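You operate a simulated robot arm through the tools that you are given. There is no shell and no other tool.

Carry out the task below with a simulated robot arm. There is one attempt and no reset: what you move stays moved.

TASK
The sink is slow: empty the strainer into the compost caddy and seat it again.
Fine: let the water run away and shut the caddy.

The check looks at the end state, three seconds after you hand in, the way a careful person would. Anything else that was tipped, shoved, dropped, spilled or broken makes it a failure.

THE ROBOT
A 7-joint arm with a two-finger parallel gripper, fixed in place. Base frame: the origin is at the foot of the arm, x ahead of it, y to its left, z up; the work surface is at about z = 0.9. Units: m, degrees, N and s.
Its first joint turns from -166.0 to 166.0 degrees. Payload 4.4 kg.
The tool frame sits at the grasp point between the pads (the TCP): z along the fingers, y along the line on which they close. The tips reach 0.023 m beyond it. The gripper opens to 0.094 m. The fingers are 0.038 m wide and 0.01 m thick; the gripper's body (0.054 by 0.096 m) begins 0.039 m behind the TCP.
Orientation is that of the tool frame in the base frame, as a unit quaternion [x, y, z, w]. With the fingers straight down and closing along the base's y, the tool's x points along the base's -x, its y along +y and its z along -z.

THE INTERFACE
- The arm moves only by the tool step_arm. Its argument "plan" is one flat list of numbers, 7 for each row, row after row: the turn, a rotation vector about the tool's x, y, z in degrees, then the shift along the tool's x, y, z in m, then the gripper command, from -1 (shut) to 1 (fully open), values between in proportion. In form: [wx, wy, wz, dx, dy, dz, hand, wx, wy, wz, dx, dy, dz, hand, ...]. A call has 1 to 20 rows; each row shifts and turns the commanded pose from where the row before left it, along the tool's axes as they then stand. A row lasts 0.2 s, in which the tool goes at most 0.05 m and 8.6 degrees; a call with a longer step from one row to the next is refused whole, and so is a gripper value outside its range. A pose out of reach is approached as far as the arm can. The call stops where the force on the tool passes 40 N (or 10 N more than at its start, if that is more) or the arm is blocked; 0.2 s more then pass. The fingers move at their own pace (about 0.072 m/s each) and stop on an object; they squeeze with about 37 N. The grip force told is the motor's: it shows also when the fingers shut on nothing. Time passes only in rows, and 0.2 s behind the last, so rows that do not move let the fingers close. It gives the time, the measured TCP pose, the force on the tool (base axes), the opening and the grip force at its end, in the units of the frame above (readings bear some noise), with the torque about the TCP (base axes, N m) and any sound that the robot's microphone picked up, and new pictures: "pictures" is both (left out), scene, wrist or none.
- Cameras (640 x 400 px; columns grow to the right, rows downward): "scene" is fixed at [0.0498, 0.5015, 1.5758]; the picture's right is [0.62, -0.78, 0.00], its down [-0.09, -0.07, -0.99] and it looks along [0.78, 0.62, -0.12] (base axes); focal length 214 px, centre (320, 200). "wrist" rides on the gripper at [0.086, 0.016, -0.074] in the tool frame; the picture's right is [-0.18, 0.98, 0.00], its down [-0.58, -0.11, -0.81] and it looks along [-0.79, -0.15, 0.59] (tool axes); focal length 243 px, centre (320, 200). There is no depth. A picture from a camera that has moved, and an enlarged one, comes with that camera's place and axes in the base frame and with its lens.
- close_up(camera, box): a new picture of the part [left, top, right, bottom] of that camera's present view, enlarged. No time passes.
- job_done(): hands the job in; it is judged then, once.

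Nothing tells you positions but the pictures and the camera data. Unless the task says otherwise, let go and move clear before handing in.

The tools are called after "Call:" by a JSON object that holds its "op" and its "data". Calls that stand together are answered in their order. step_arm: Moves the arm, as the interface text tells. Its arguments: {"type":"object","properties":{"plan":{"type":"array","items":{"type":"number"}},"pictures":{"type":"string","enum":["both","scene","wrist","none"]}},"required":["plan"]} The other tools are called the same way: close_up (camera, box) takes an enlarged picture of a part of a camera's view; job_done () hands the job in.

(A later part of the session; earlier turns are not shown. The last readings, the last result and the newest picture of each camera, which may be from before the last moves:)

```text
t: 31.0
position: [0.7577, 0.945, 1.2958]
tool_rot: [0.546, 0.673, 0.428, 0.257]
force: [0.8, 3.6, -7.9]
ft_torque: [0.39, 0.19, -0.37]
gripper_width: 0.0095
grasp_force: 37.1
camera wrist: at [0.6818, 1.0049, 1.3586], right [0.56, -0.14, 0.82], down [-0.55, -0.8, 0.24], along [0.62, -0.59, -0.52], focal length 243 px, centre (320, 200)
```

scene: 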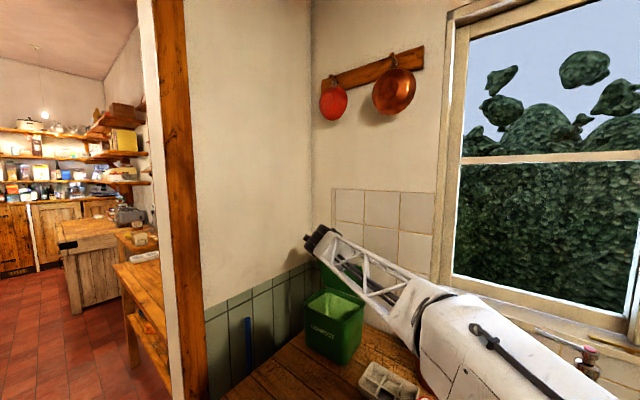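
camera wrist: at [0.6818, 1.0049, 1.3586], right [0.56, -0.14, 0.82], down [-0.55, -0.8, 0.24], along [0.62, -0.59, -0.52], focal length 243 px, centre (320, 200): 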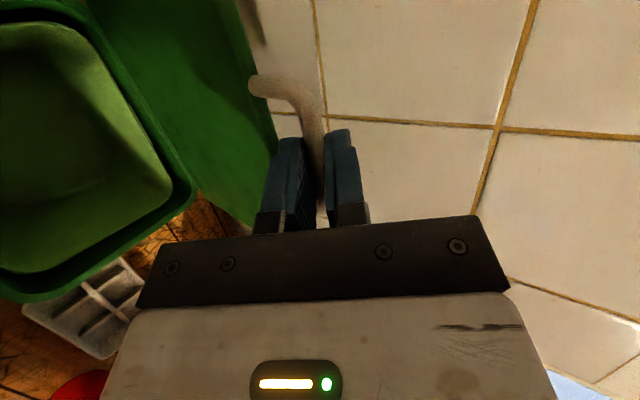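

The forces stay low and the lid is nearly vertical. I'll take it on past vertical in small steps.

Call:
{"op": "step_arm", "data": {"plan": [0, 0, 0, -0.0034, 0.0062, 0.0105, -1, 0, 0, 0, -0.0034, 0.0062, 0.0105, -1, 0, 0, 0, -0.0036, 0.005, 0.0112, -1, 0, 0, 0, -0.0036, 0.005, 0.0112, -1]}}

```text
t: 32.0
position: [0.8069, 0.9459, 1.293]
tool_rot: [0.547, 0.671, 0.429, 0.257]
force: [-0.8, 4.3, -5.1]
ft_torque: [0.44, 0.21, -0.44]
gripper_width: 0.0094
grasp_force: 36.9
camera wrist: at [0.7315, 1.0055, 1.3563], right [0.55, -0.14, 0.82], down [-0.55, -0.8, 0.24], along [0.62, -0.59, -0.52], focal length 243 px, centre (320, 200)
```

scene: 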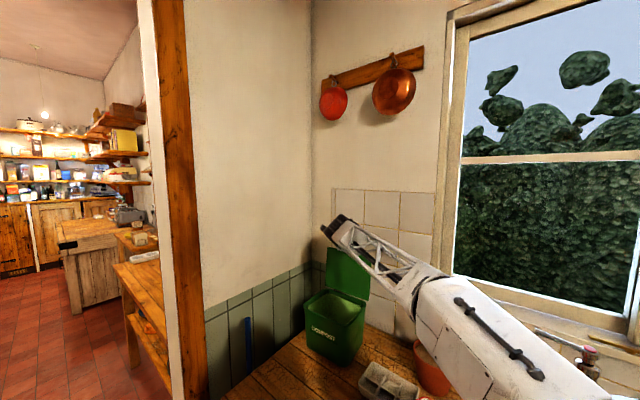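
wrist: 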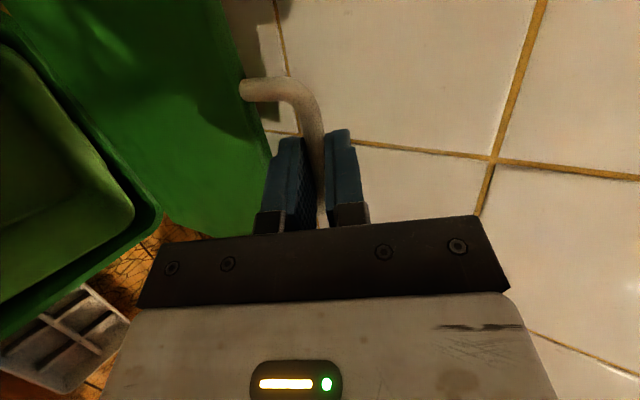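

Call:
{"op": "step_arm", "data": {"plan": [0, 0, 0, -0.0032, 0.0034, 0.0098, -1, 0, 0, 0, -0.0032, 0.0034, 0.0098, -1], "pictures": "wrist"}}

```text
t: 32.6
position: [0.8292, 0.9458, 1.2907]
tool_rot: [0.546, 0.672, 0.429, 0.257]
force: [-2.7, 4.0, 0.9]
ft_torque: [0.22, 0.02, -0.42]
gripper_width: 0.0093
grasp_force: 37.0
camera wrist: at [0.7534, 1.0044, 1.3537], right [0.55, -0.14, 0.82], down [-0.55, -0.8, 0.24], along [0.62, -0.59, -0.52], focal length 243 px, centre (320, 200)
```

wrist: 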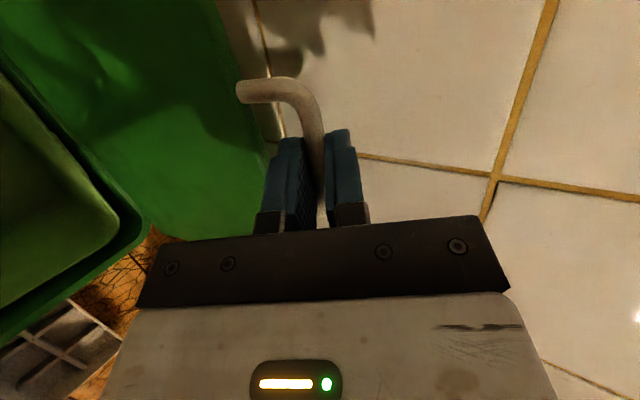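

Call:
{"op": "step_arm", "data": {"plan": [0, 0, 0, -0.0026, 0.0022, 0.0081, -1, 0, 0, 0, -0.0026, 0.0022, 0.0081, -1], "pictures": "none"}}

```text
t: 33.2
position: [0.8463, 0.9444, 1.2879]
tool_rot: [0.546, 0.672, 0.431, 0.256]
force: [0.6, 8.3, 20.2]
ft_torque: [0.36, -0.18, -0.42]
gripper_width: 0.0091
grasp_force: 37.3
```

Call:
{"op": "step_arm", "data": {"plan": [0, 0, 0, 0.0005, 0.0034, -0.002, -1, 0, 0, 0, 0.002, 0, 0, -1], "pictures": "none"}}

```text
t: 33.8
position: [0.846, 0.947, 1.2885]
tool_rot: [0.547, 0.672, 0.428, 0.257]
force: [0.1, -4.9, 10.8]
ft_torque: [0.49, -0.09, 0.27]
gripper_width: 0.0093
grasp_force: 36.9
```

The lid is well past vertical (about 107°). I'll open the fingers just a little so the lower one doesn't press the lid edge, then check before backing out.

Call:
{"op": "step_arm", "data": {"plan": [0, 0, 0, 0, 0, 0, -0.62, 0, 0, 0, 0, 0, 0, -0.62], "pictures": "wrist"}}

Call:
{"op": "close_up", "data": {"camera": "wrist", "box": [180, 30, 440, 240]}}

```text
t: 34.4
position: [0.8461, 0.9464, 1.2859]
tool_rot: [0.547, 0.673, 0.428, 0.256]
force: [-1.2, 0.5, -10.6]
ft_torque: [0.13, -0.15, 0.01]
gripper_width: 0.0224
grasp_force: 4.8
camera wrist: at [0.7701, 1.007, 1.3488], right [0.56, -0.14, 0.82], down [-0.55, -0.8, 0.24], along [0.62, -0.59, -0.52], focal length 243 px, centre (320, 200)
```

wrist: 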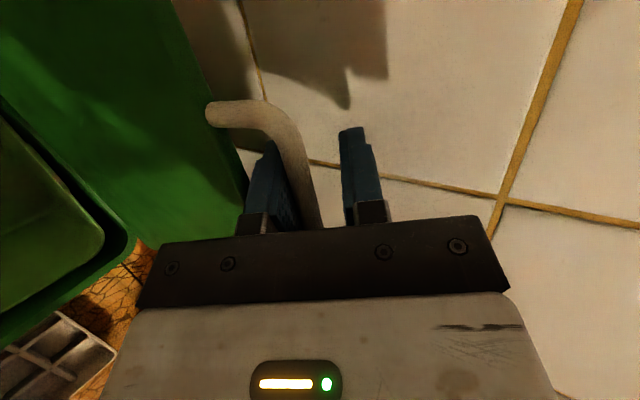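

```text
1.90 times, centred on (310, 135) of wrist
camera zoom: at [0.7701, 1.007, 1.3488], right [0.56, -0.14, 0.82], down [-0.55, -0.8, 0.24], along [0.62, -0.59, -0.52], focal length 462 px, centre (339, 324)
```

zoom: 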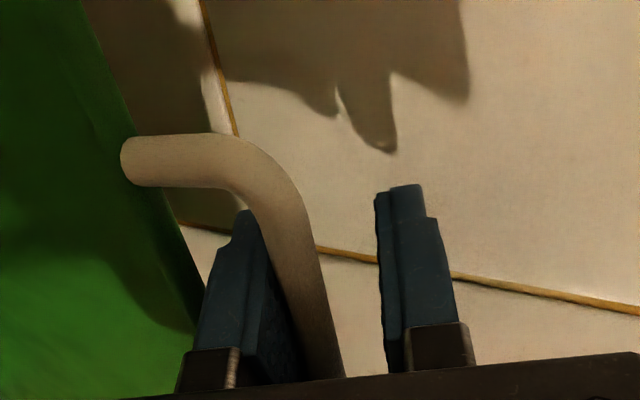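

Call:
{"op": "step_arm", "data": {"plan": [0, 0, 0, 0, 0, 0, -0.62], "pictures": "none"}}

```text
t: 34.8
position: [0.8464, 0.9472, 1.2872]
tool_rot: [0.546, 0.672, 0.429, 0.257]
force: [-2.1, 0.0, -10.9]
ft_torque: [0.14, -0.14, -0.08]
gripper_width: 0.0222
grasp_force: 4.9
```

Call:
{"op": "step_arm", "data": {"plan": [0, 0, 0, 0, -0.003, 0, -0.62], "pictures": "none"}}

```text
t: 35.2
position: [0.8439, 0.9457, 1.2859]
tool_rot: [0.547, 0.671, 0.429, 0.258]
force: [-0.6, 0.0, -1.1]
ft_torque: [0.06, -0.01, -0.03]
gripper_width: 0.0186
grasp_force: 0.5
```

The load is gone. Now I'll back straight out along the fingers and watch whether the lid stays open.

Call:
{"op": "step_arm", "data": {"plan": [0, 0, 0, 0, -0.002, -0.012, -0.62, 0, 0, 0, 0, 0, -0.02, -0.62, 0, 0, 0, 0, 0, -0.03, -0.62, 0, 0, 0, 0, 0, -0.03, -0.62]}}

```text
t: 36.2
position: [0.769, 0.9187, 1.3272]
tool_rot: [0.546, 0.673, 0.428, 0.257]
force: [0.5, 0.1, -1.6]
ft_torque: [0.05, -0.02, -0.04]
gripper_width: 0.0177
grasp_force: 0.1
camera wrist: at [0.6936, 0.9785, 1.3904], right [0.56, -0.14, 0.82], down [-0.56, -0.8, 0.24], along [0.62, -0.59, -0.52], focal length 243 px, centre (320, 200)
```

scene: 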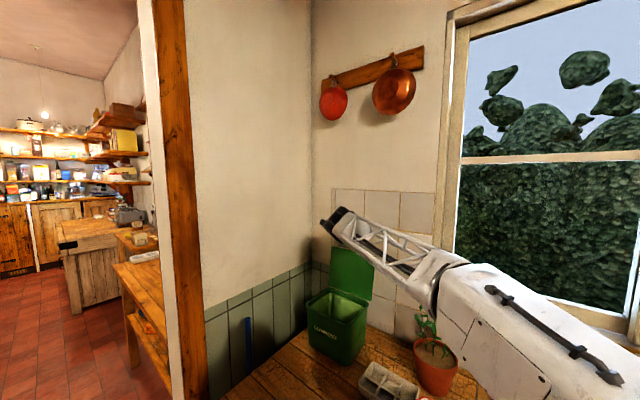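
wrist: 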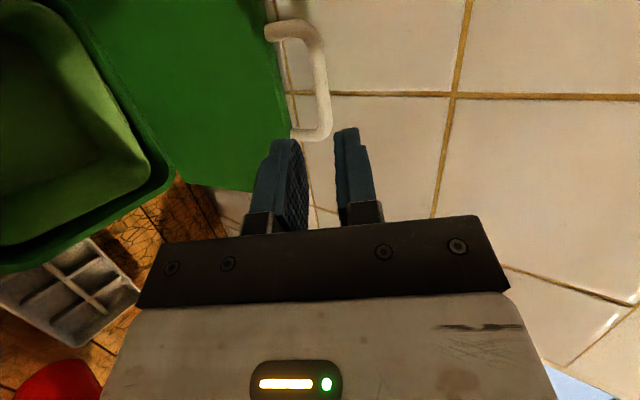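

Call:
{"op": "close_up", "data": {"camera": "scene", "box": [270, 270, 450, 400]}}

```text
3.08 times, centred on (360, 335) of scene
camera zoom: at [0.0498, 0.5015, 1.5758], right [0.62, -0.78, 0.0], down [-0.09, -0.07, -0.99], along [0.78, 0.62, -0.12], focal length 660 px, centre (197, -215)
```

zoom: 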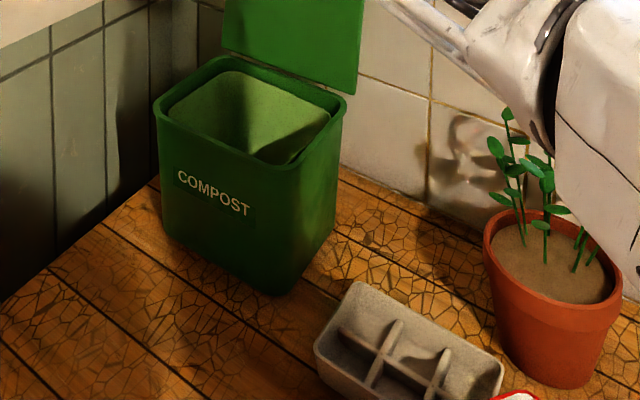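

The lid stays open by itself and the caddy only crept about a centimetre. While my hand is empty, I'll back off and test the pouring pose above the caddy: roll the wrist back and then raise the tool past horizontal.

Call:
{"op": "step_arm", "data": {"plan": [0, 0, 0, 0, 0, -0.045, 0, 0, 0, 0, 0, 0, -0.045, 0, 0, 0, 0, 0, 0, -0.045, 0, 0, 0, -8, 0, 0, 0, 0, 0, 0, -8, 0, 0, 0, 0, 0, 0, -8, 0, 0, 0, 0, 0, 0, -8, 0, 0, 0, 0, 0, 0, -8, 0, 0, 0, 0, 0, 0, -8, 0, 0, 0, 0, 0, 0, -8, 0, 0, 0, 0, 0, 0, -8, 0, 0, 0, 0, 0, 0, -8, 0, 0, 0, 0, 0, 0, -8, 0, 0, 0, 0, 0, 0, -8, 0, 0, 0, 0, 0, 0, -8, 0, 0, 0, 0]}}

```text
t: 39.4
position: [0.6581, 0.8809, 1.3976]
tool_rot: [-0.135, 0.856, 0.096, 0.49]
force: [0.3, 0.5, -1.0]
ft_torque: [0.0, 0.0, 0.02]
gripper_width: 0.0469
grasp_force: 0.1
camera wrist: at [0.5513, 0.861, 1.3606], right [-0.23, 0.95, 0.19], down [-0.34, -0.26, 0.9], along [0.91, 0.14, 0.39], focal length 243 px, centre (320, 200)
```

scene: 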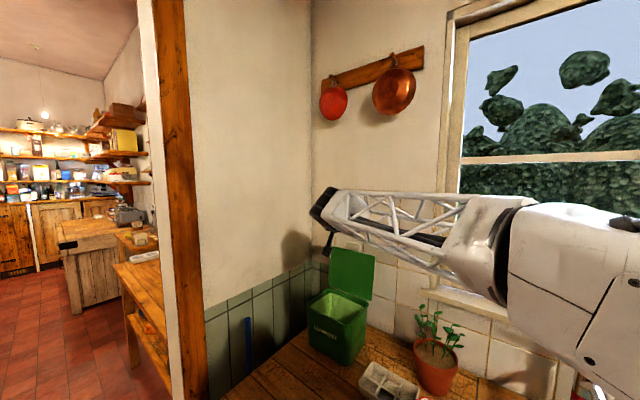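
wrist: 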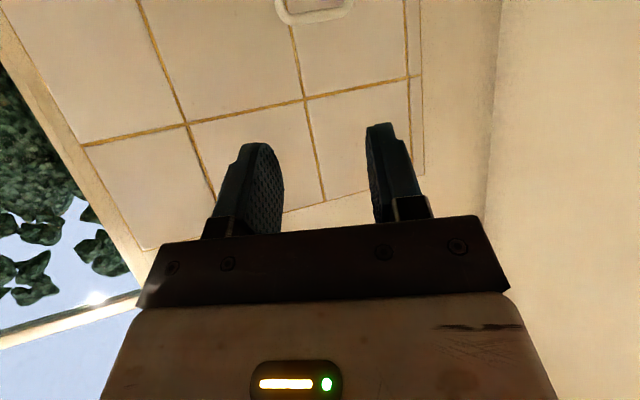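

Call:
{"op": "step_arm", "data": {"plan": [-5.41, 0.2, -3.14, 0, 0, 0, 0, -5.41, 0.2, -3.14, 0, 0, 0, 0, -5.41, 0.2, -3.14, 0, 0, 0, 0, -5.41, 0.2, -3.14, 0, 0, 0, 0, 0, -7.86, 0, 0, 0, 0, 0, 0, -7.86, 0, 0, 0, 0, 0, 0, -7.86, 0, 0, 0, 0, 0, 0, -7.86, 0, 0, 0, 0, 0, 0, -7.86, 0, 0, 0, 0, 0, 0, -7.86, 0, 0, 0, 0, 0, 0, -7.86, 0, 0, 0, 0, 0]}}

```text
t: 41.8
position: [0.6584, 0.8799, 1.3984]
tool_rot: [-0.186, 0.503, 0.324, 0.779]
force: [-1.1, 0.4, 0.8]
ft_torque: [-0.03, 0.04, -0.02]
gripper_width: 0.0468
grasp_force: 0.1
camera wrist: at [0.6225, 0.8722, 1.2893], right [-0.73, 0.65, 0.2], down [-0.62, -0.76, 0.18], along [0.27, 0.01, 0.96], focal length 243 px, centre (320, 200)
```

scene: 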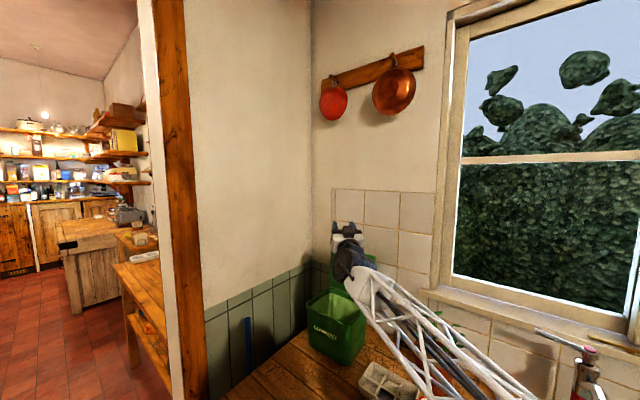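
wrist: 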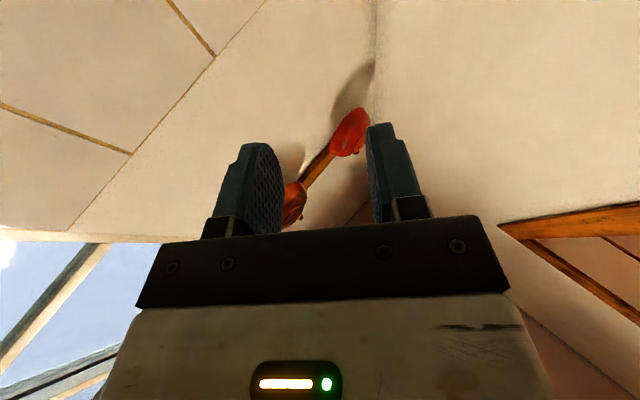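

The pouring pose (azimuth 43°, 25° above horizontal) is reachable. I'll lower to the intended pour height over the open caddy to confirm clearance.

Call:
{"op": "step_arm", "data": {"plan": [0, 0, 0, 0.0385, -0.0008, -0.0109, 0, 0, 0, 0, 0.0385, -0.0008, -0.0109, 0, 0, 0, 0, 0.0385, -0.0008, -0.0109, 0]}}

Call:
{"op": "close_up", "data": {"camera": "scene", "box": [270, 230, 500, 400]}}

```text
t: 42.6
position: [0.6699, 0.8961, 1.2804]
tool_rot: [-0.189, 0.503, 0.323, 0.779]
force: [-0.5, -1.0, 0.4]
ft_torque: [0.0, 0.0, -0.03]
gripper_width: 0.0473
grasp_force: 0.1
camera wrist: at [0.6344, 0.8877, 1.1718], right [-0.73, 0.65, 0.2], down [-0.62, -0.76, 0.18], along [0.27, 0.01, 0.96], focal length 243 px, centre (320, 200)
```

scene: 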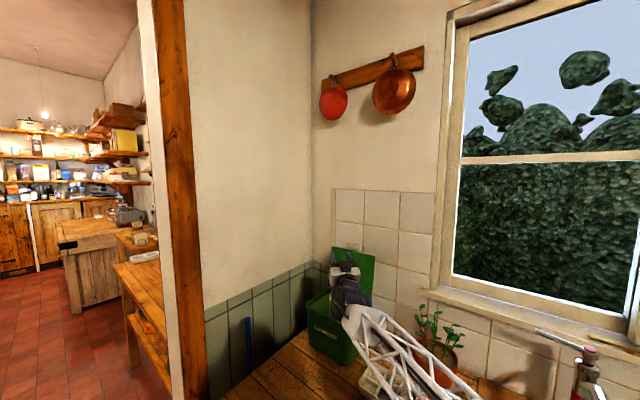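
wrist: 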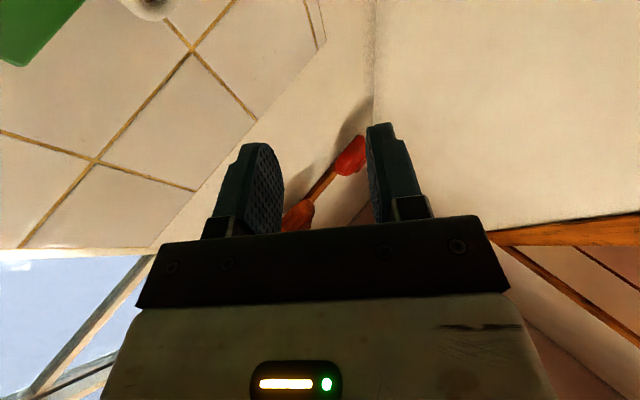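

```text
2.35 times, centred on (385, 315) of scene
camera zoom: at [0.0498, 0.5015, 1.5758], right [0.62, -0.78, 0.0], down [-0.09, -0.07, -0.99], along [0.78, 0.62, -0.12], focal length 505 px, centre (167, -71)
```

zoom: 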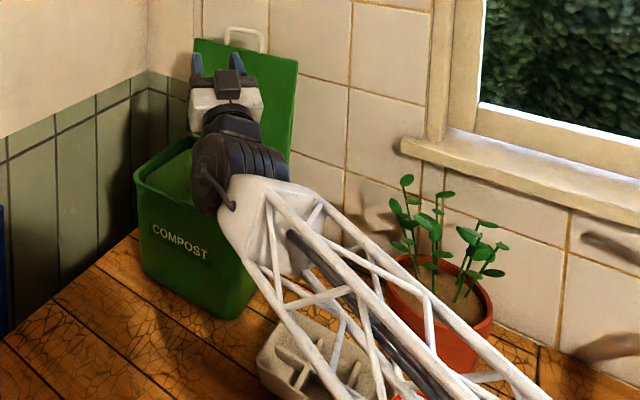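

The pour pose clears the caddy rim and lid well. Now I'll swing the tool back to straight down near the caddy's front corner, to find how far out I can carry the strainer while it is still level.

Call:
{"op": "step_arm", "data": {"plan": [0, 0, 0, -0.0357, -0.0007, -0.0131, 0, 0, 0, 0, -0.0357, -0.0007, -0.0131, 0, 0, 0, 0, -0.0357, -0.0007, -0.0131, 0, 0, 8.21, 0, 0, 0, 0, 0, 0, 8.21, 0, 0, 0, 0, 0, 0, 8.21, 0, 0, 0, 0, 0, 0, 8.21, 0, 0, 0, 0, 0, 0, 8.21, 0, 0, 0, 0, 0, 0, 8.21, 0, 0, 0, 0, 0, 0, 8.21, 0, 0, 0, 0, 0, 0, 8.21, 0, 0, 0, 0, 0, 0, 8.21, 0, 0, 0, 0, 0, 0, 8.21, 0, 0, 0, 0, 0, 0, 8.21, 0, 0, 0, 0, 0, 0, 8.21, 0, 0, 0, 0, 0, 0, 8.21, 0, 0, 0, 0, 0, 0, 8.21, 0, 0, 0, 0, 0]}}

```text
t: 46.2
position: [0.6172, 0.8359, 1.3606]
tool_rot: [-0.374, 0.927, 0.015, -0.006]
force: [0.3, -0.3, 0.6]
ft_torque: [-0.01, 0.02, 0.0]
gripper_width: 0.0471
grasp_force: 0.0
camera wrist: at [0.5448, 0.7837, 1.4361], right [-0.55, 0.84, 0.03], down [0.51, 0.31, 0.8], along [0.66, 0.46, -0.6], focal length 243 px, centre (320, 200)
```

scene: 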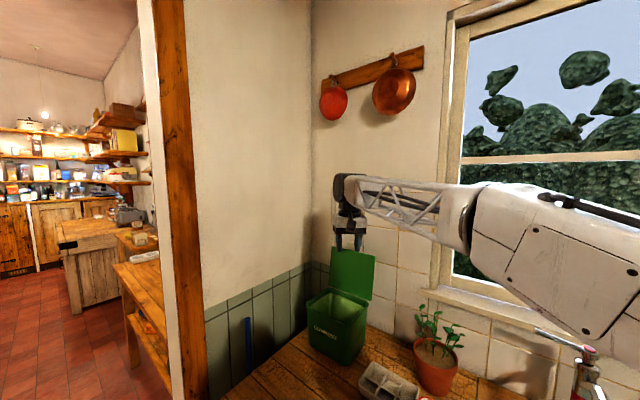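
wrist: 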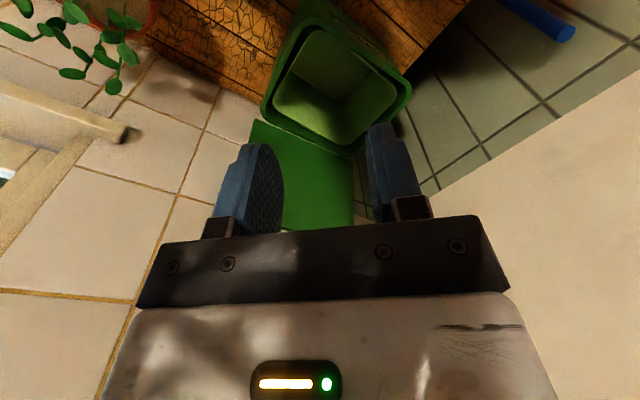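

Tool-down works here at 1.04 m radius with no complaint. I'll push on outward to just above the caddy's centre.

Call:
{"op": "step_arm", "data": {"plan": [0, 0, 0, -0.025, 0, 0, 0, 0, 0, 0, -0.025, 0, 0, 0, 0, 0, 0, -0.025, 0, 0, 0, 0, 0, 0, -0.025, 0.008, 0, 0]}}

Call:
{"op": "close_up", "data": {"camera": "wrist", "box": [180, 0, 480, 240]}}

```text
t: 47.2
position: [0.6839, 0.9095, 1.3638]
tool_rot: [-0.374, 0.927, 0.016, -0.005]
force: [-0.2, -0.1, 1.6]
ft_torque: [0.02, 0.01, 0.02]
gripper_width: 0.0469
grasp_force: 0.1
camera wrist: at [0.6121, 0.8586, 1.4393], right [-0.55, 0.84, 0.03], down [0.51, 0.3, 0.8], along [0.66, 0.46, -0.59], focal length 243 px, centre (320, 200)
```

scene: 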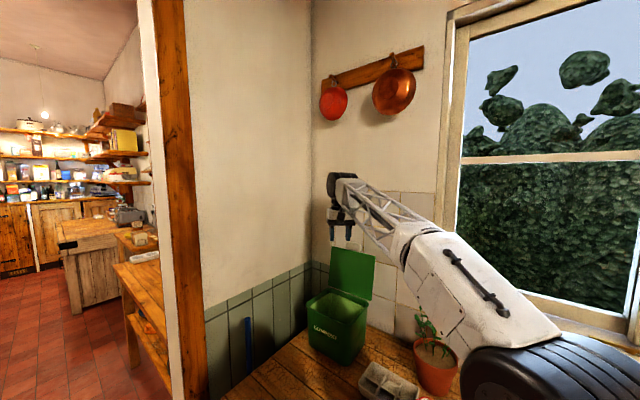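
wrist: 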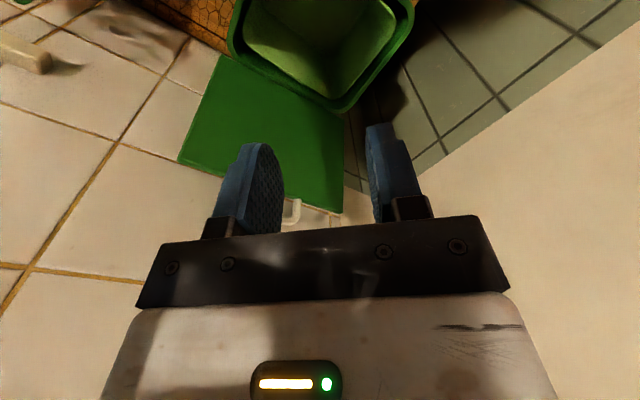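

```text
1.67 times, centred on (330, 120) of wrist
camera zoom: at [0.6121, 0.8586, 1.4393], right [-0.55, 0.84, 0.03], down [0.51, 0.3, 0.8], along [0.66, 0.46, -0.59], focal length 404 px, centre (303, 333)
```

zoom: 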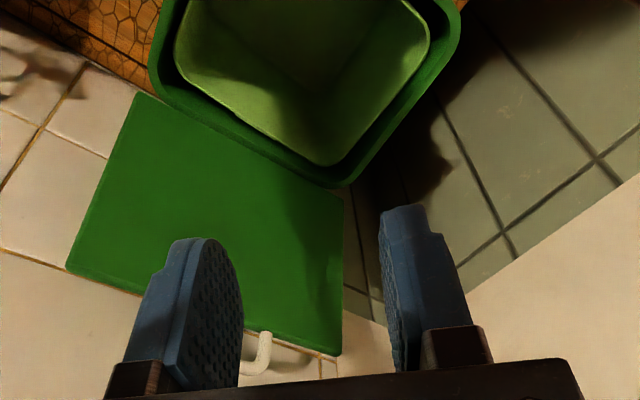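

The strainer can be carried level right over the caddy's opening, which I place at x 0.63–0.765, y 0.855–1.005, centre (0.70, 0.93). I'll level the tool exactly, turn it so the camera will face the open side of the sink, then travel back to the sink at this height.

Call:
{"op": "step_arm", "data": {"plan": [1.9, 0, 0, 0, 0, 0, 0, 0, 0, 8, 0, 0, 0, 0, 0, 0, 8, 0, 0, 0, 0, 0, 0, 8, 0, 0, 0, 0, 0, 0, 8, 0, 0, 0, 0, 0, 0, 8, 0, 0, 0, 0, 0, 0, 8, 0, 0, 0, 0, 0, 0, 8, 0, 0, 0, 0, 0, 0, 8, 0, 0, 0, 0, 0, 0, 8, 0, 0, 0, 0, 0, 0, 8, 0, 0, 0, 0, 0, 0, 8, 0, 0, 0, 0, 0, 0, 8, 0, 0, 0, 0, 0, 0, 8, 0, 0, 0, 0], "pictures": "none"}}

```text
t: 50.2
position: [0.6827, 0.9116, 1.3598]
tool_rot: [0.502, 0.865, 0.001, 0.001]
force: [-1.0, 0.0, -0.1]
ft_torque: [0.02, 0.01, -0.01]
gripper_width: 0.0471
grasp_force: 0.1
```

Call:
{"op": "step_arm", "data": {"plan": [0, 0, 0, -0.0331, -0.0315, 0, 0, 0, 0, 0, -0.0331, -0.0315, 0, 0, 0, 0, 0, -0.0331, -0.0315, 0, 0, 0, 0, 0, -0.0331, -0.0315, 0, 0, 0, 0, 0, -0.0331, -0.0315, 0, 0, 0, 0, 0, -0.0331, -0.0315, 0, 0, 0, 0, 0, -0.0331, -0.0315, 0, 0, 0, 0, 0, -0.0331, -0.0315, 0, 0, 0, 0, 0, -0.0331, -0.0315, 0, 0, 0, 0, 0, -0.0331, -0.0315, 0, 0, 0, 0, 0, -0.0331, -0.0315, 0, 0, 0, 0, 0, -0.0331, -0.0315, 0, 0, 0, 0, 0, -0.0331, -0.0315, 0, 0, 0, 0, 0, -0.0331, -0.0315, 0, 0, 0, 0, 0, -0.0331, -0.0315, 0, 0, 0, 0, 0, -0.0331, -0.0315, 0, 0, 0, 0, 0, -0.0331, -0.0315, 0, 0, 0, 0, 0, -0.0331, -0.0315, 0, 0, 0, 0, 0, -0.0331, -0.0315, 0, 0, 0, 0, 0, -0.0331, -0.0315, 0, 0]}}

```text
t: 54.4
position: [0.4652, 0.0194, 1.3625]
tool_rot: [0.501, 0.865, 0.0, 0.0]
force: [-0.2, -1.0, 0.6]
ft_torque: [0.04, 0.03, 0.0]
gripper_width: 0.0468
grasp_force: 0.1
camera wrist: at [0.4371, 0.1014, 1.4381], right [0.94, 0.33, 0.0], down [0.19, -0.56, 0.81], along [0.27, -0.76, -0.59], focal length 243 px, centre (320, 200)
```

scene: 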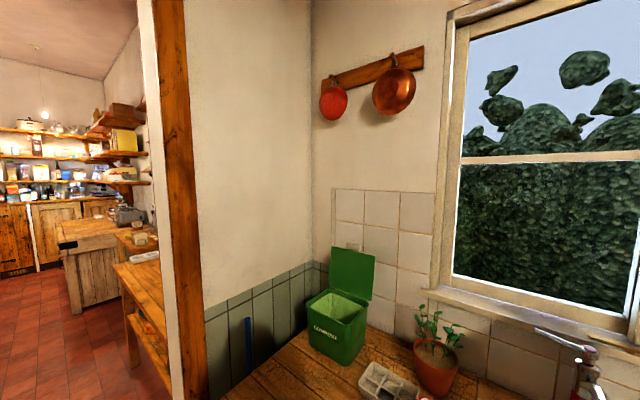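
wrist: 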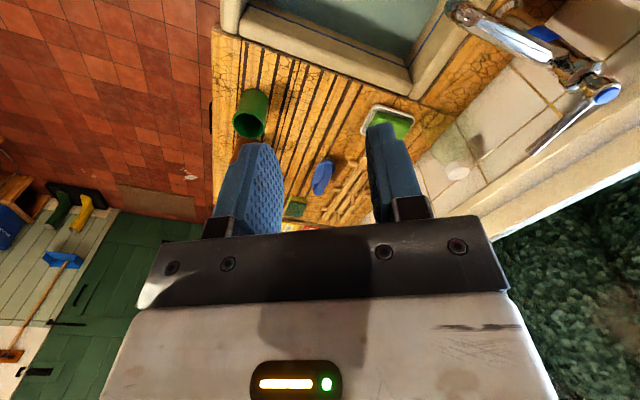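

I'm above the strainer now, with the nearest tap spout well clear at x ≈ 0.65. I'll descend to just above the rim and look.

Call:
{"op": "step_arm", "data": {"plan": [0, 0, 0, 0, 0.003, 0.042, 0.1, 0, 0, 0, 0, 0.003, 0.042, 0.1, 0, 0, 0, 0, 0, 0.042, 0.1, 0, 0, 0, 0, 0, 0.042, 0.1, 0, 0, 0, 0, 0, 0.042, 0.1, 0, 0, 0, 0, 0, 0.042, 0.1, 0, 0, 0, 0, 0, 0.042, 0.1, 0, 0, 0, 0, 0, 0.042, 0.1], "pictures": "wrist"}}

Call:
{"op": "close_up", "data": {"camera": "wrist", "box": [220, 0, 420, 130]}}

```text
t: 56.2
position: [0.4756, 0.0244, 1.0223]
tool_rot: [0.501, 0.865, 0.0, 0.001]
force: [-0.7, -0.4, 1.0]
ft_torque: [-0.01, -0.01, 0.0]
gripper_width: 0.0517
grasp_force: 0.0
camera wrist: at [0.446, 0.1059, 1.0985], right [0.94, 0.33, 0.0], down [0.19, -0.56, 0.81], along [0.27, -0.76, -0.59], focal length 243 px, centre (320, 200)
```

wrist: 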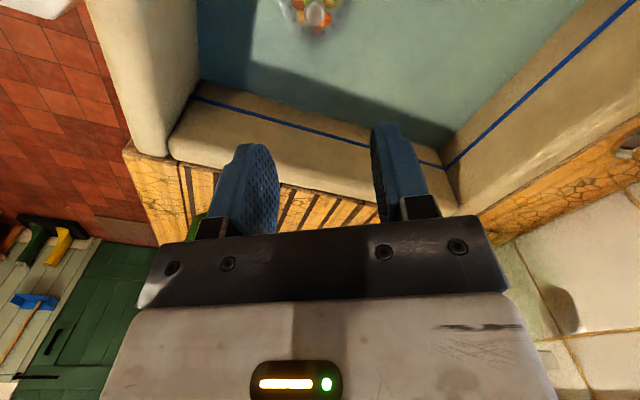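

```text
3.08 times, centred on (320, 65) of wrist
camera zoom: at [0.446, 0.1059, 1.0985], right [0.94, 0.33, 0.0], down [0.19, -0.56, 0.81], along [0.27, -0.76, -0.59], focal length 746 px, centre (320, 615)
```

zoom: 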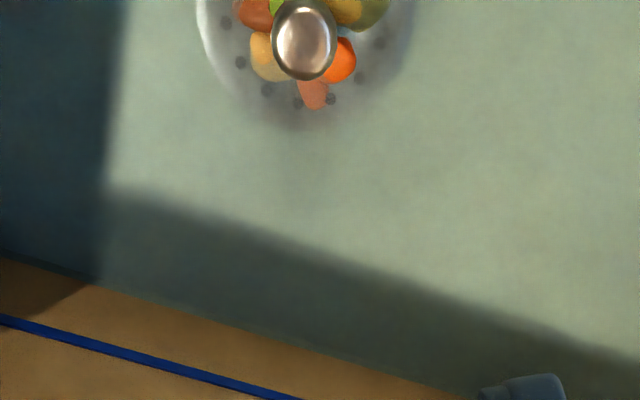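

The knob is right under the tool axis to within about 4 mm; triangulated at (0.470, 0.025) with its top at z ≈ 0.804, and the dish rim at ≈ 0.768. I'll correct that offset and descend until the fingertips are just above the knob.

Call:
{"op": "step_arm", "data": {"plan": [0, 0, 0, 0.0007, -0.0002, 0.032, 0.1, 0, 0, 0, 0.0007, -0.0002, 0.032, 0.1, 0, 0, 0, 0.0007, -0.0002, 0.032, 0.1, 0, 0, 0, 0.0007, -0.0002, 0.032, 0.1, 0, 0, 0, 0.0007, -0.0002, 0.032, 0.1], "pictures": "wrist"}}

Call:
{"op": "close_up", "data": {"camera": "wrist", "box": [200, 30, 440, 230]}}

```text
t: 57.4
position: [0.4692, 0.027, 0.8614]
tool_rot: [0.501, 0.866, 0.0, 0.001]
force: [0.9, 0.2, 0.3]
ft_torque: [0.0, -0.01, -0.01]
gripper_width: 0.0515
grasp_force: 0.0
camera wrist: at [0.4407, 0.1084, 0.938], right [0.94, 0.33, 0.0], down [0.19, -0.56, 0.81], along [0.27, -0.76, -0.59], focal length 243 px, centre (320, 200)
```

wrist: 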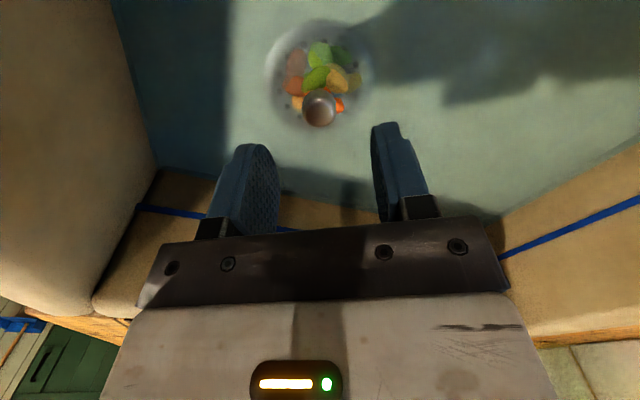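

```text
2.00 times, centred on (320, 130) of wrist
camera zoom: at [0.4407, 0.1084, 0.938], right [0.94, 0.33, 0.0], down [0.19, -0.56, 0.81], along [0.27, -0.76, -0.59], focal length 485 px, centre (320, 340)
```

zoom: 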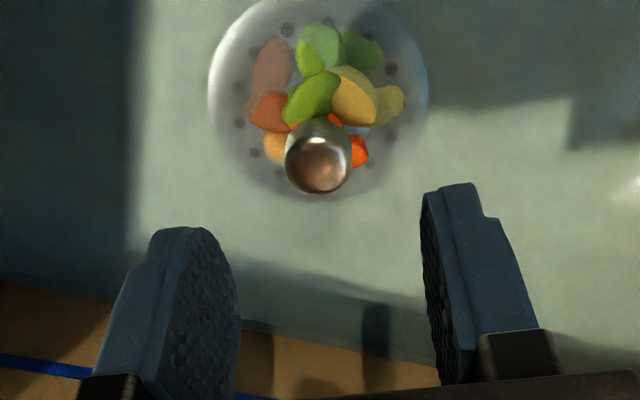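

The ball-shaped knob is centred between the fingers at about (0.4705, 0.023, 0.797), with scraps lying lower in the dish. I'll lower so the pads straddle the knob while the tips stay above the dish.

Call:
{"op": "step_arm", "data": {"plan": [0, 0, 0, -0.0014, -0.0003, 0.0195, 0.1, 0, 0, 0, -0.0014, -0.0003, 0.0195, 0.1, 0, 0, 0, -0.0014, -0.0003, 0.0195, 0.1], "pictures": "wrist"}}

Call:
{"op": "close_up", "data": {"camera": "wrist", "box": [180, 60, 460, 240]}}

```text
t: 58.2
position: [0.4728, 0.0228, 0.8048]
tool_rot: [0.501, 0.866, 0.0, 0.0]
force: [0.3, 0.3, 1.0]
ft_torque: [-0.02, 0.01, -0.01]
gripper_width: 0.0519
grasp_force: 0.0
camera wrist: at [0.4442, 0.1052, 0.8804], right [0.94, 0.33, 0.0], down [0.19, -0.56, 0.81], along [0.27, -0.76, -0.59], focal length 243 px, centre (320, 200)
```

wrist: 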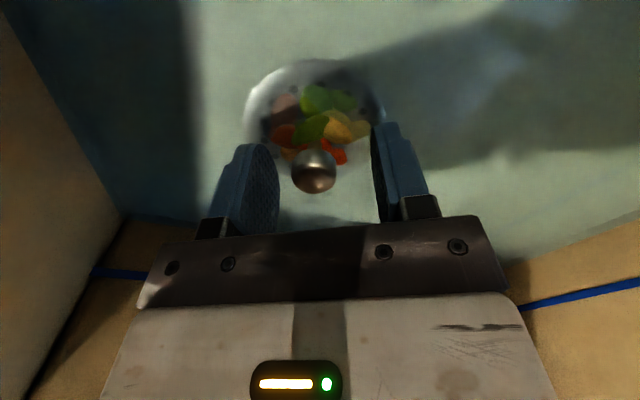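

```text
2.22 times, centred on (320, 150) of wrist
camera zoom: at [0.4442, 0.1052, 0.8804], right [0.94, 0.33, 0.0], down [0.19, -0.56, 0.81], along [0.27, -0.76, -0.59], focal length 539 px, centre (320, 311)
```

zoom: 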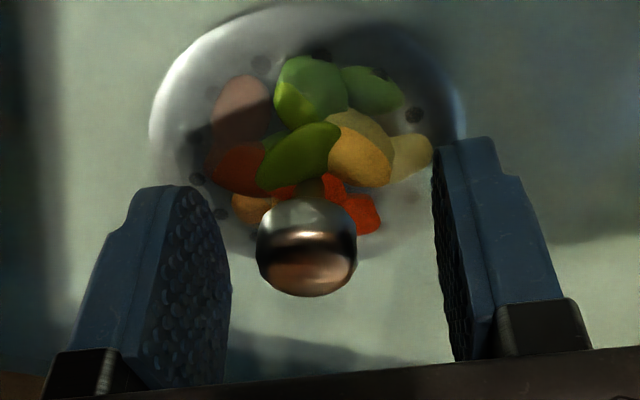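

Call:
{"op": "step_arm", "data": {"plan": [0, 0, 0, 0, -0.003, 0, 0.1, 0, 0, 0, 0, 0, 0, -1, 0, 0, 0, 0, 0, 0, -1, 0, 0, 0, 0, 0, 0, -1, 0, 0, 0, 0, 0, 0, -1], "pictures": "wrist"}}

Call:
{"op": "close_up", "data": {"camera": "wrist", "box": [180, 60, 460, 240]}}

```text
t: 59.4
position: [0.4691, 0.024, 0.8045]
tool_rot: [0.501, 0.865, 0.002, 0.0]
force: [-0.1, 0.0, 0.1]
ft_torque: [0.0, -0.04, 0.05]
gripper_width: 0.0203
grasp_force: 37.0
camera wrist: at [0.4405, 0.105, 0.88], right [0.94, 0.33, 0.0], down [0.19, -0.56, 0.81], along [0.27, -0.76, -0.59], focal length 243 px, centre (320, 200)
```

wrist: 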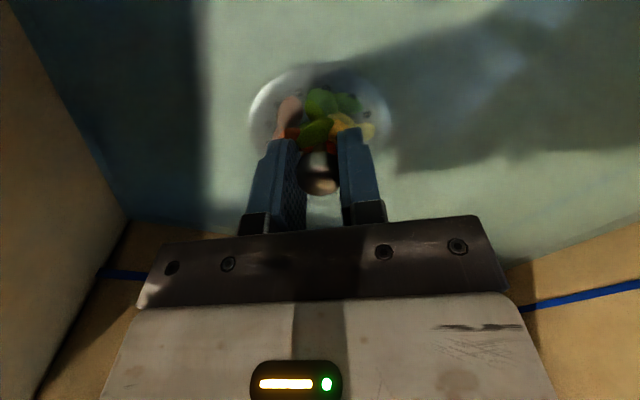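

```text
2.22 times, centred on (320, 150) of wrist
camera zoom: at [0.4405, 0.105, 0.88], right [0.94, 0.33, 0.0], down [0.19, -0.56, 0.81], along [0.27, -0.76, -0.59], focal length 539 px, centre (320, 311)
```

zoom: 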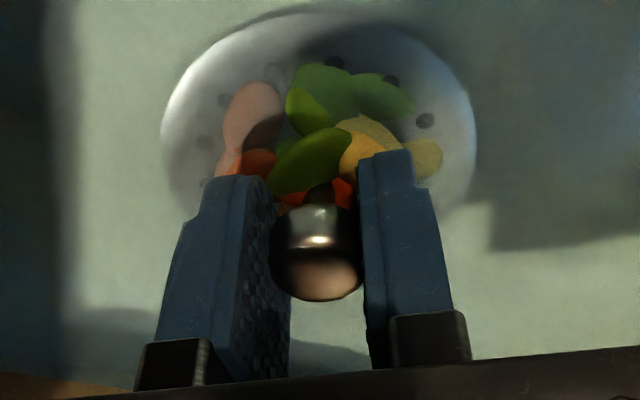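

The knob is held (20 mm, full grip force, no side load). I'll take a couple of idle readings to record the seated pose accurately for putting it back.

Call:
{"op": "step_arm", "data": {"plan": [0, 0, 0, 0, 0, 0, -1], "pictures": "none"}}

Call:
{"op": "step_arm", "data": {"plan": [0, 0, 0, 0, 0, 0, -1], "pictures": "none"}}

Call:
{"op": "step_arm", "data": {"plan": [0, 0, 0, 0, 0, 0, -1], "pictures": "none"}}

```text
t: 59.8
position: [0.4699, 0.0236, 0.804]
tool_rot: [0.501, 0.865, 0.001, 0.0]
force: [0.2, -0.5, 0.3]
ft_torque: [0.02, -0.02, -0.05]
gripper_width: 0.0202
grasp_force: 37.3
```

```text
t: 60.2
position: [0.4684, 0.0231, 0.8033]
tool_rot: [0.5, 0.866, 0.001, 0.0]
force: [-1.2, 0.4, -0.9]
ft_torque: [-0.01, -0.03, 0.04]
gripper_width: 0.0201
grasp_force: 37.2
```

```text
t: 60.6
position: [0.469, 0.0231, 0.8042]
tool_rot: [0.5, 0.866, 0.0, 0.0]
force: [-0.1, 0.3, 0.4]
ft_torque: [0.0, 0.0, 0.02]
gripper_width: 0.0204
grasp_force: 37.3
```

Seated pose recorded: TCP (0.4691, 0.0235, 0.8040). Now I'll lift straight up slowly so nothing washes out.

Call:
{"op": "step_arm", "data": {"plan": [0, 0, 0, 0, 0, -0.003, -1, 0, 0, 0, 0, 0, -0.005, -1, 0, 0, 0, 0, 0, -0.006, -1, 0, 0, 0, 0, 0, -0.008, -1, 0, 0, 0, 0, 0, -0.008, -1], "pictures": "wrist"}}

Call:
{"op": "close_up", "data": {"camera": "wrist", "box": [180, 30, 460, 230]}}

```text
t: 61.8
position: [0.4678, 0.0237, 0.8355]
tool_rot: [0.5, 0.866, 0.0, 0.001]
force: [-0.6, 0.8, -1.4]
ft_torque: [0.02, 0.0, 0.02]
gripper_width: 0.0203
grasp_force: 37.4
camera wrist: at [0.4393, 0.105, 0.9116], right [0.94, 0.33, 0.0], down [0.19, -0.56, 0.81], along [0.27, -0.76, -0.59], focal length 243 px, centre (320, 200)
```

wrist: 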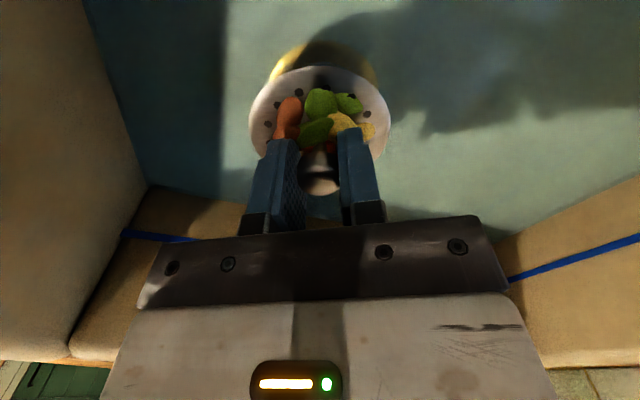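

```text
2.00 times, centred on (320, 130) of wrist
camera zoom: at [0.4393, 0.105, 0.9116], right [0.94, 0.33, 0.0], down [0.19, -0.56, 0.81], along [0.27, -0.76, -0.59], focal length 485 px, centre (320, 340)
```

zoom: 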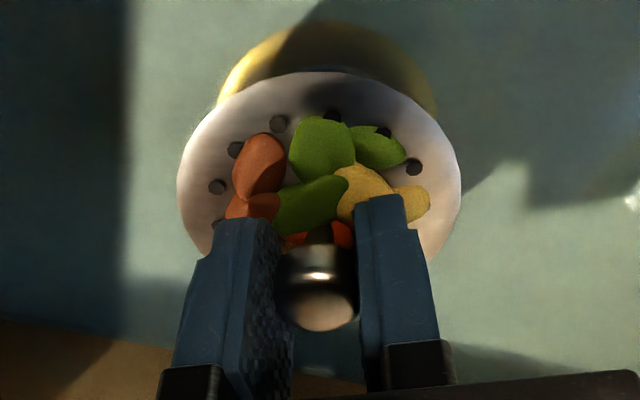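

The strainer came free cleanly with all the scraps in it, uncovering the drain. I'll keep lifting slowly out of the water.

Call:
{"op": "step_arm", "data": {"plan": [0, 0, 0, 0, 0, -0.009, -1, 0, 0, 0, 0, 0, -0.009, -1, 0, 0, 0, 0, 0, -0.009, -1, 0, 0, 0, 0, 0, -0.009, -1, 0, 0, 0, 0, 0, -0.009, -1, 0, 0, 0, 0, 0, -0.009, -1, 0, 0, 0, 0, 0, -0.009, -1, 0, 0, 0, 0, 0, -0.009, -1, 0, 0, 0, 0, 0, -0.009, -1, 0, 0, 0, 0, 0, -0.009, -1, 0, 0, 0, 0, 0, -0.01, -1, 0, 0, 0, 0, 0, -0.01, -1, 0, 0, 0, 0, 0, -0.012, -1, 0, 0, 0, 0, 0, -0.012, -1, 0, 0, 0, 0, 0, -0.012, -1], "pictures": "wrist"}}

Call:
{"op": "close_up", "data": {"camera": "wrist", "box": [180, 0, 460, 230]}}

```text
t: 65.0
position: [0.4692, 0.0244, 0.9795]
tool_rot: [0.501, 0.866, 0.001, 0.0]
force: [0.4, 0.3, -1.1]
ft_torque: [-0.03, -0.01, 0.05]
gripper_width: 0.0203
grasp_force: 37.1
camera wrist: at [0.4392, 0.1058, 1.0558], right [0.94, 0.33, 0.0], down [0.19, -0.56, 0.81], along [0.27, -0.76, -0.59], focal length 243 px, centre (320, 200)
```

wrist: 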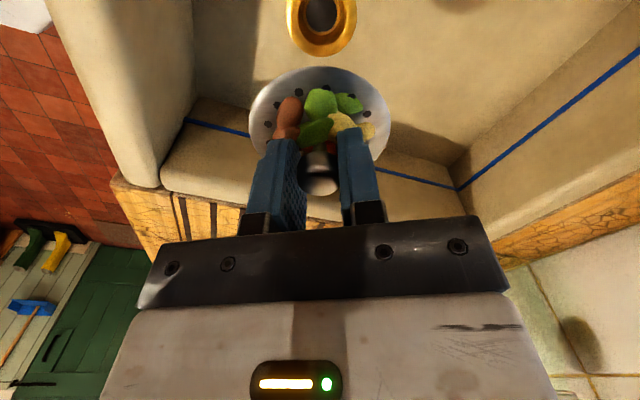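

```text
1.74 times, centred on (320, 115) of wrist
camera zoom: at [0.4392, 0.1058, 1.0558], right [0.94, 0.33, 0.0], down [0.19, -0.56, 0.81], along [0.27, -0.76, -0.59], focal length 422 px, centre (320, 348)
```

zoom: 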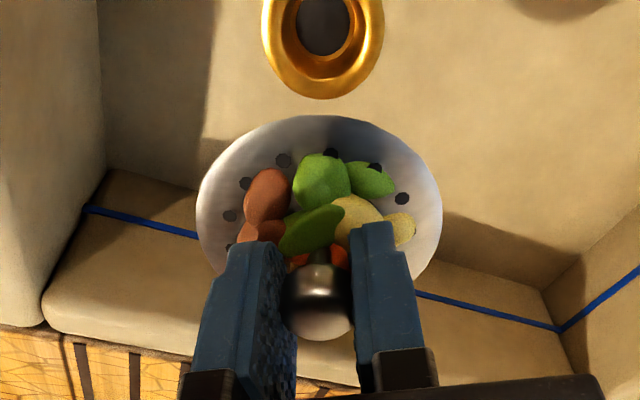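

The water has run off and the brass drain ring is bare; the scraps are all still in the dish. I'll let it drip a moment over the sink, then raise it to travel height.

Call:
{"op": "step_arm", "data": {"plan": [0, 0, 0, 0, 0, 0, -1, 0, 0, 0, 0, 0, 0, -1, 0, 0, 0, 0, 0, 0, -1, 0, 0, 0, 0, 0, 0, -1, 0, 0, 0, 0, 0, 0, -1, 0, 0, 0, 0, 0, -0.01, -1, 0, 0, 0, 0, 0, -0.02, -1, 0, 0, 0, 0, 0, -0.03, -1, 0, 0, 0, 0, 0, -0.035, -1, 0, 0, 0, 0, 0, -0.04, -1, 0, 0, 0, 0, 0, -0.04, -1, 0, 0, 0, 0, 0, -0.04, -1, 0, 0, 0, 0, 0, -0.04, -1, 0, 0, 0, 0, 0, -0.04, -1, 0, 0, 0, 0, 0, -0.04, -1, 0, 0, 0, 0, 0, -0.03, -1, 0, 0, 0, 0, 0, -0.015, -1, 0, 0, 0, 0, 0, -0.005, -1], "pictures": "wrist"}}

Call:
{"op": "close_up", "data": {"camera": "wrist", "box": [180, 0, 460, 230]}}

```text
t: 68.8
position: [0.467, 0.0229, 1.3666]
tool_rot: [0.501, 0.866, 0.001, 0.0]
force: [0.7, -0.3, 0.1]
ft_torque: [-0.01, -0.01, 0.03]
gripper_width: 0.0201
grasp_force: 37.4
camera wrist: at [0.4386, 0.1044, 1.4419], right [0.94, 0.33, 0.0], down [0.19, -0.56, 0.81], along [0.27, -0.76, -0.59], focal length 243 px, centre (320, 200)
```

wrist: 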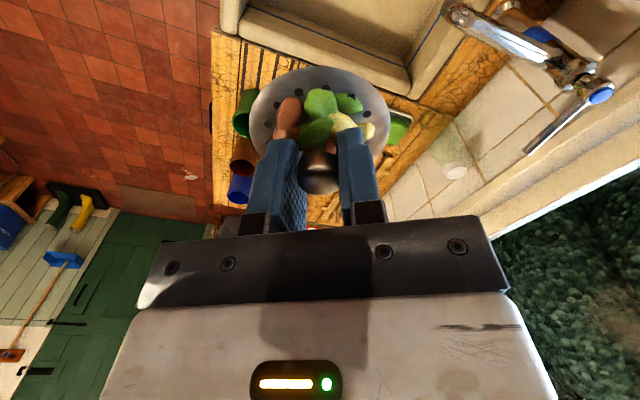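

```text
1.74 times, centred on (320, 115) of wrist
camera zoom: at [0.4386, 0.1044, 1.4419], right [0.94, 0.33, 0.0], down [0.19, -0.56, 0.81], along [0.27, -0.76, -0.59], focal length 422 px, centre (320, 348)
```

zoom: 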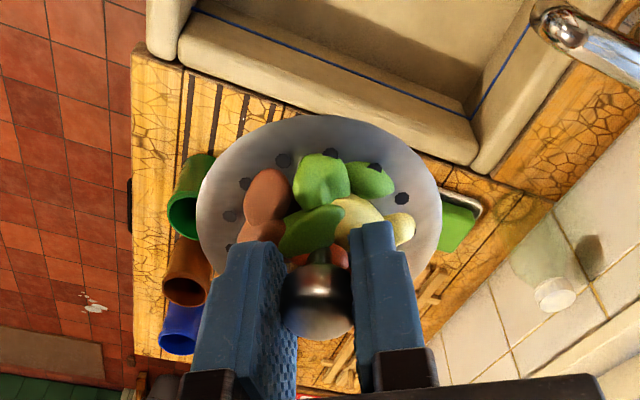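

Now I'll carry it level toward the caddy with gentle starts and stops, in two legs.

Call:
{"op": "step_arm", "data": {"plan": [0, 0, 0, 0.0072, 0.0069, 0, -1, 0, 0, 0, 0.0144, 0.0139, 0, -1, 0, 0, 0, 0.0216, 0.0208, 0, -1, 0, 0, 0, 0.0288, 0.0278, 0, -1, 0, 0, 0, 0.0324, 0.0312, 0, -1, 0, 0, 0, 0.0324, 0.0312, 0, -1, 0, 0, 0, 0.0324, 0.0312, 0, -1, 0, 0, 0, 0.0324, 0.0312, 0, -1, 0, 0, 0, 0.0324, 0.0312, 0, -1, 0, 0, 0, 0.0324, 0.0312, 0, -1, 0, 0, 0, 0.0288, 0.0278, 0, -1, 0, 0, 0, 0.0216, 0.0208, 0, -1, 0, 0, 0, 0.0144, 0.0139, 0, -1, 0, 0, 0, 0.0072, 0.0069, 0, -1]}}

```text
t: 71.8
position: [0.5827, 0.4795, 1.3645]
tool_rot: [0.5, 0.866, 0.001, 0.0]
force: [-1.0, 0.2, 0.0]
ft_torque: [-0.04, 0.0, -0.03]
gripper_width: 0.0207
grasp_force: 36.8
camera wrist: at [0.5532, 0.5611, 1.4396], right [0.94, 0.33, 0.0], down [0.19, -0.56, 0.81], along [0.27, -0.76, -0.59], focal length 243 px, centre (320, 200)
```

scene: 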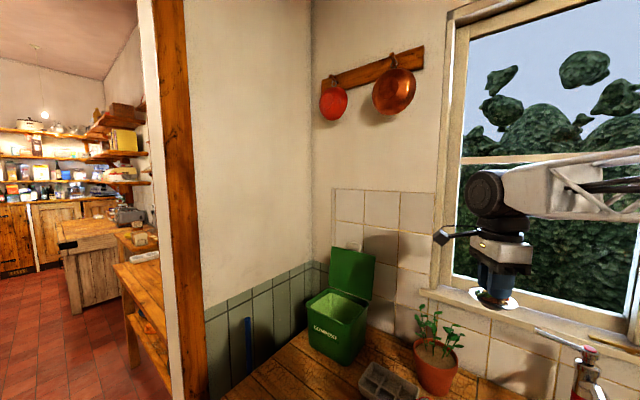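
wrist: 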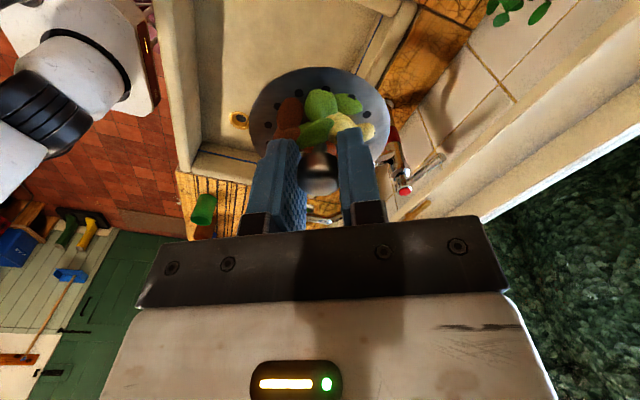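

Call:
{"op": "step_arm", "data": {"plan": [0, 0, 0, 0.0072, 0.0069, 0, -1, 0, 0, 0, 0.0144, 0.0139, 0, -1, 0, 0, 0, 0.0216, 0.0208, 0, -1, 0, 0, 0, 0.0288, 0.0278, 0, -1, 0, 0, 0, 0.0324, 0.0312, 0, -1, 0, 0, 0, 0.0324, 0.0312, 0, -1, 0, 0, 0, 0.0324, 0.0312, 0, -1, 0, 0, 0, 0.0324, 0.0312, 0, -1, 0, 0, 0, 0.0324, 0.0312, 0, -1, 0, 0, 0, 0.0288, 0.0278, 0, -1, 0, 0, 0, 0.0216, 0.0208, 0, -1, 0, 0, 0, 0.017, 0.0163, 0, -1, 0, 0, 0, 0.0144, 0.0139, 0, -1, 0, 0, 0, 0.0072, 0.0069, 0, -1]}}

Call:
{"op": "close_up", "data": {"camera": "scene", "box": [260, 190, 460, 400]}}

```text
t: 74.8
position: [0.688, 0.9131, 1.3658]
tool_rot: [0.5, 0.866, 0.0, 0.001]
force: [-0.6, -0.2, -0.3]
ft_torque: [-0.01, 0.01, -0.01]
gripper_width: 0.0202
grasp_force: 36.8
camera wrist: at [0.6587, 0.9952, 1.4421], right [0.94, 0.33, 0.0], down [0.19, -0.56, 0.81], along [0.27, -0.76, -0.59], focal length 243 px, centre (320, 200)
```

scene: 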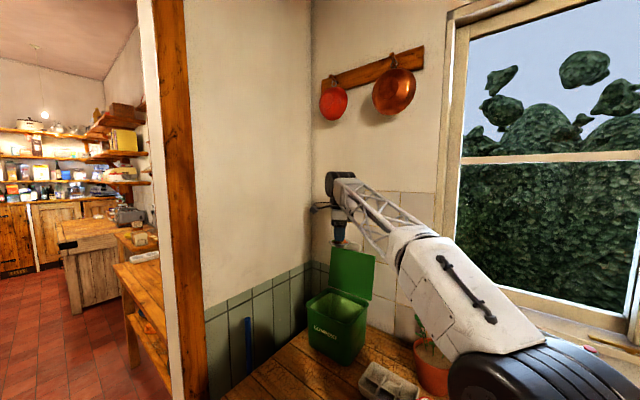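
wrist: 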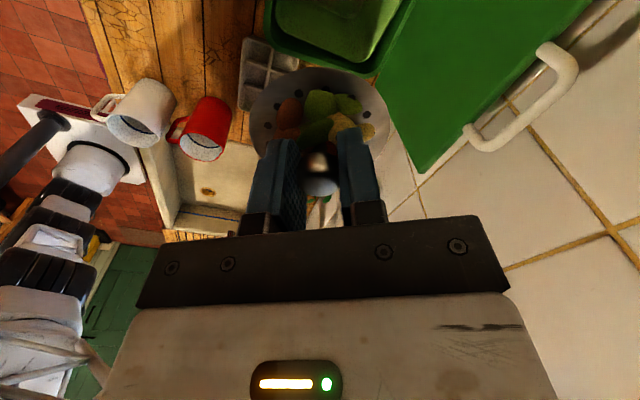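

```text
1.90 times, centred on (360, 295) of scene
camera zoom: at [0.0498, 0.5015, 1.5758], right [0.62, -0.78, 0.0], down [-0.09, -0.07, -0.99], along [0.78, 0.62, -0.12], focal length 408 px, centre (244, 19)
```

zoom: 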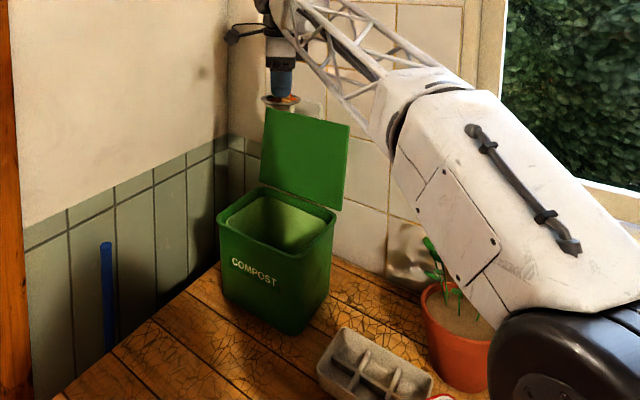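

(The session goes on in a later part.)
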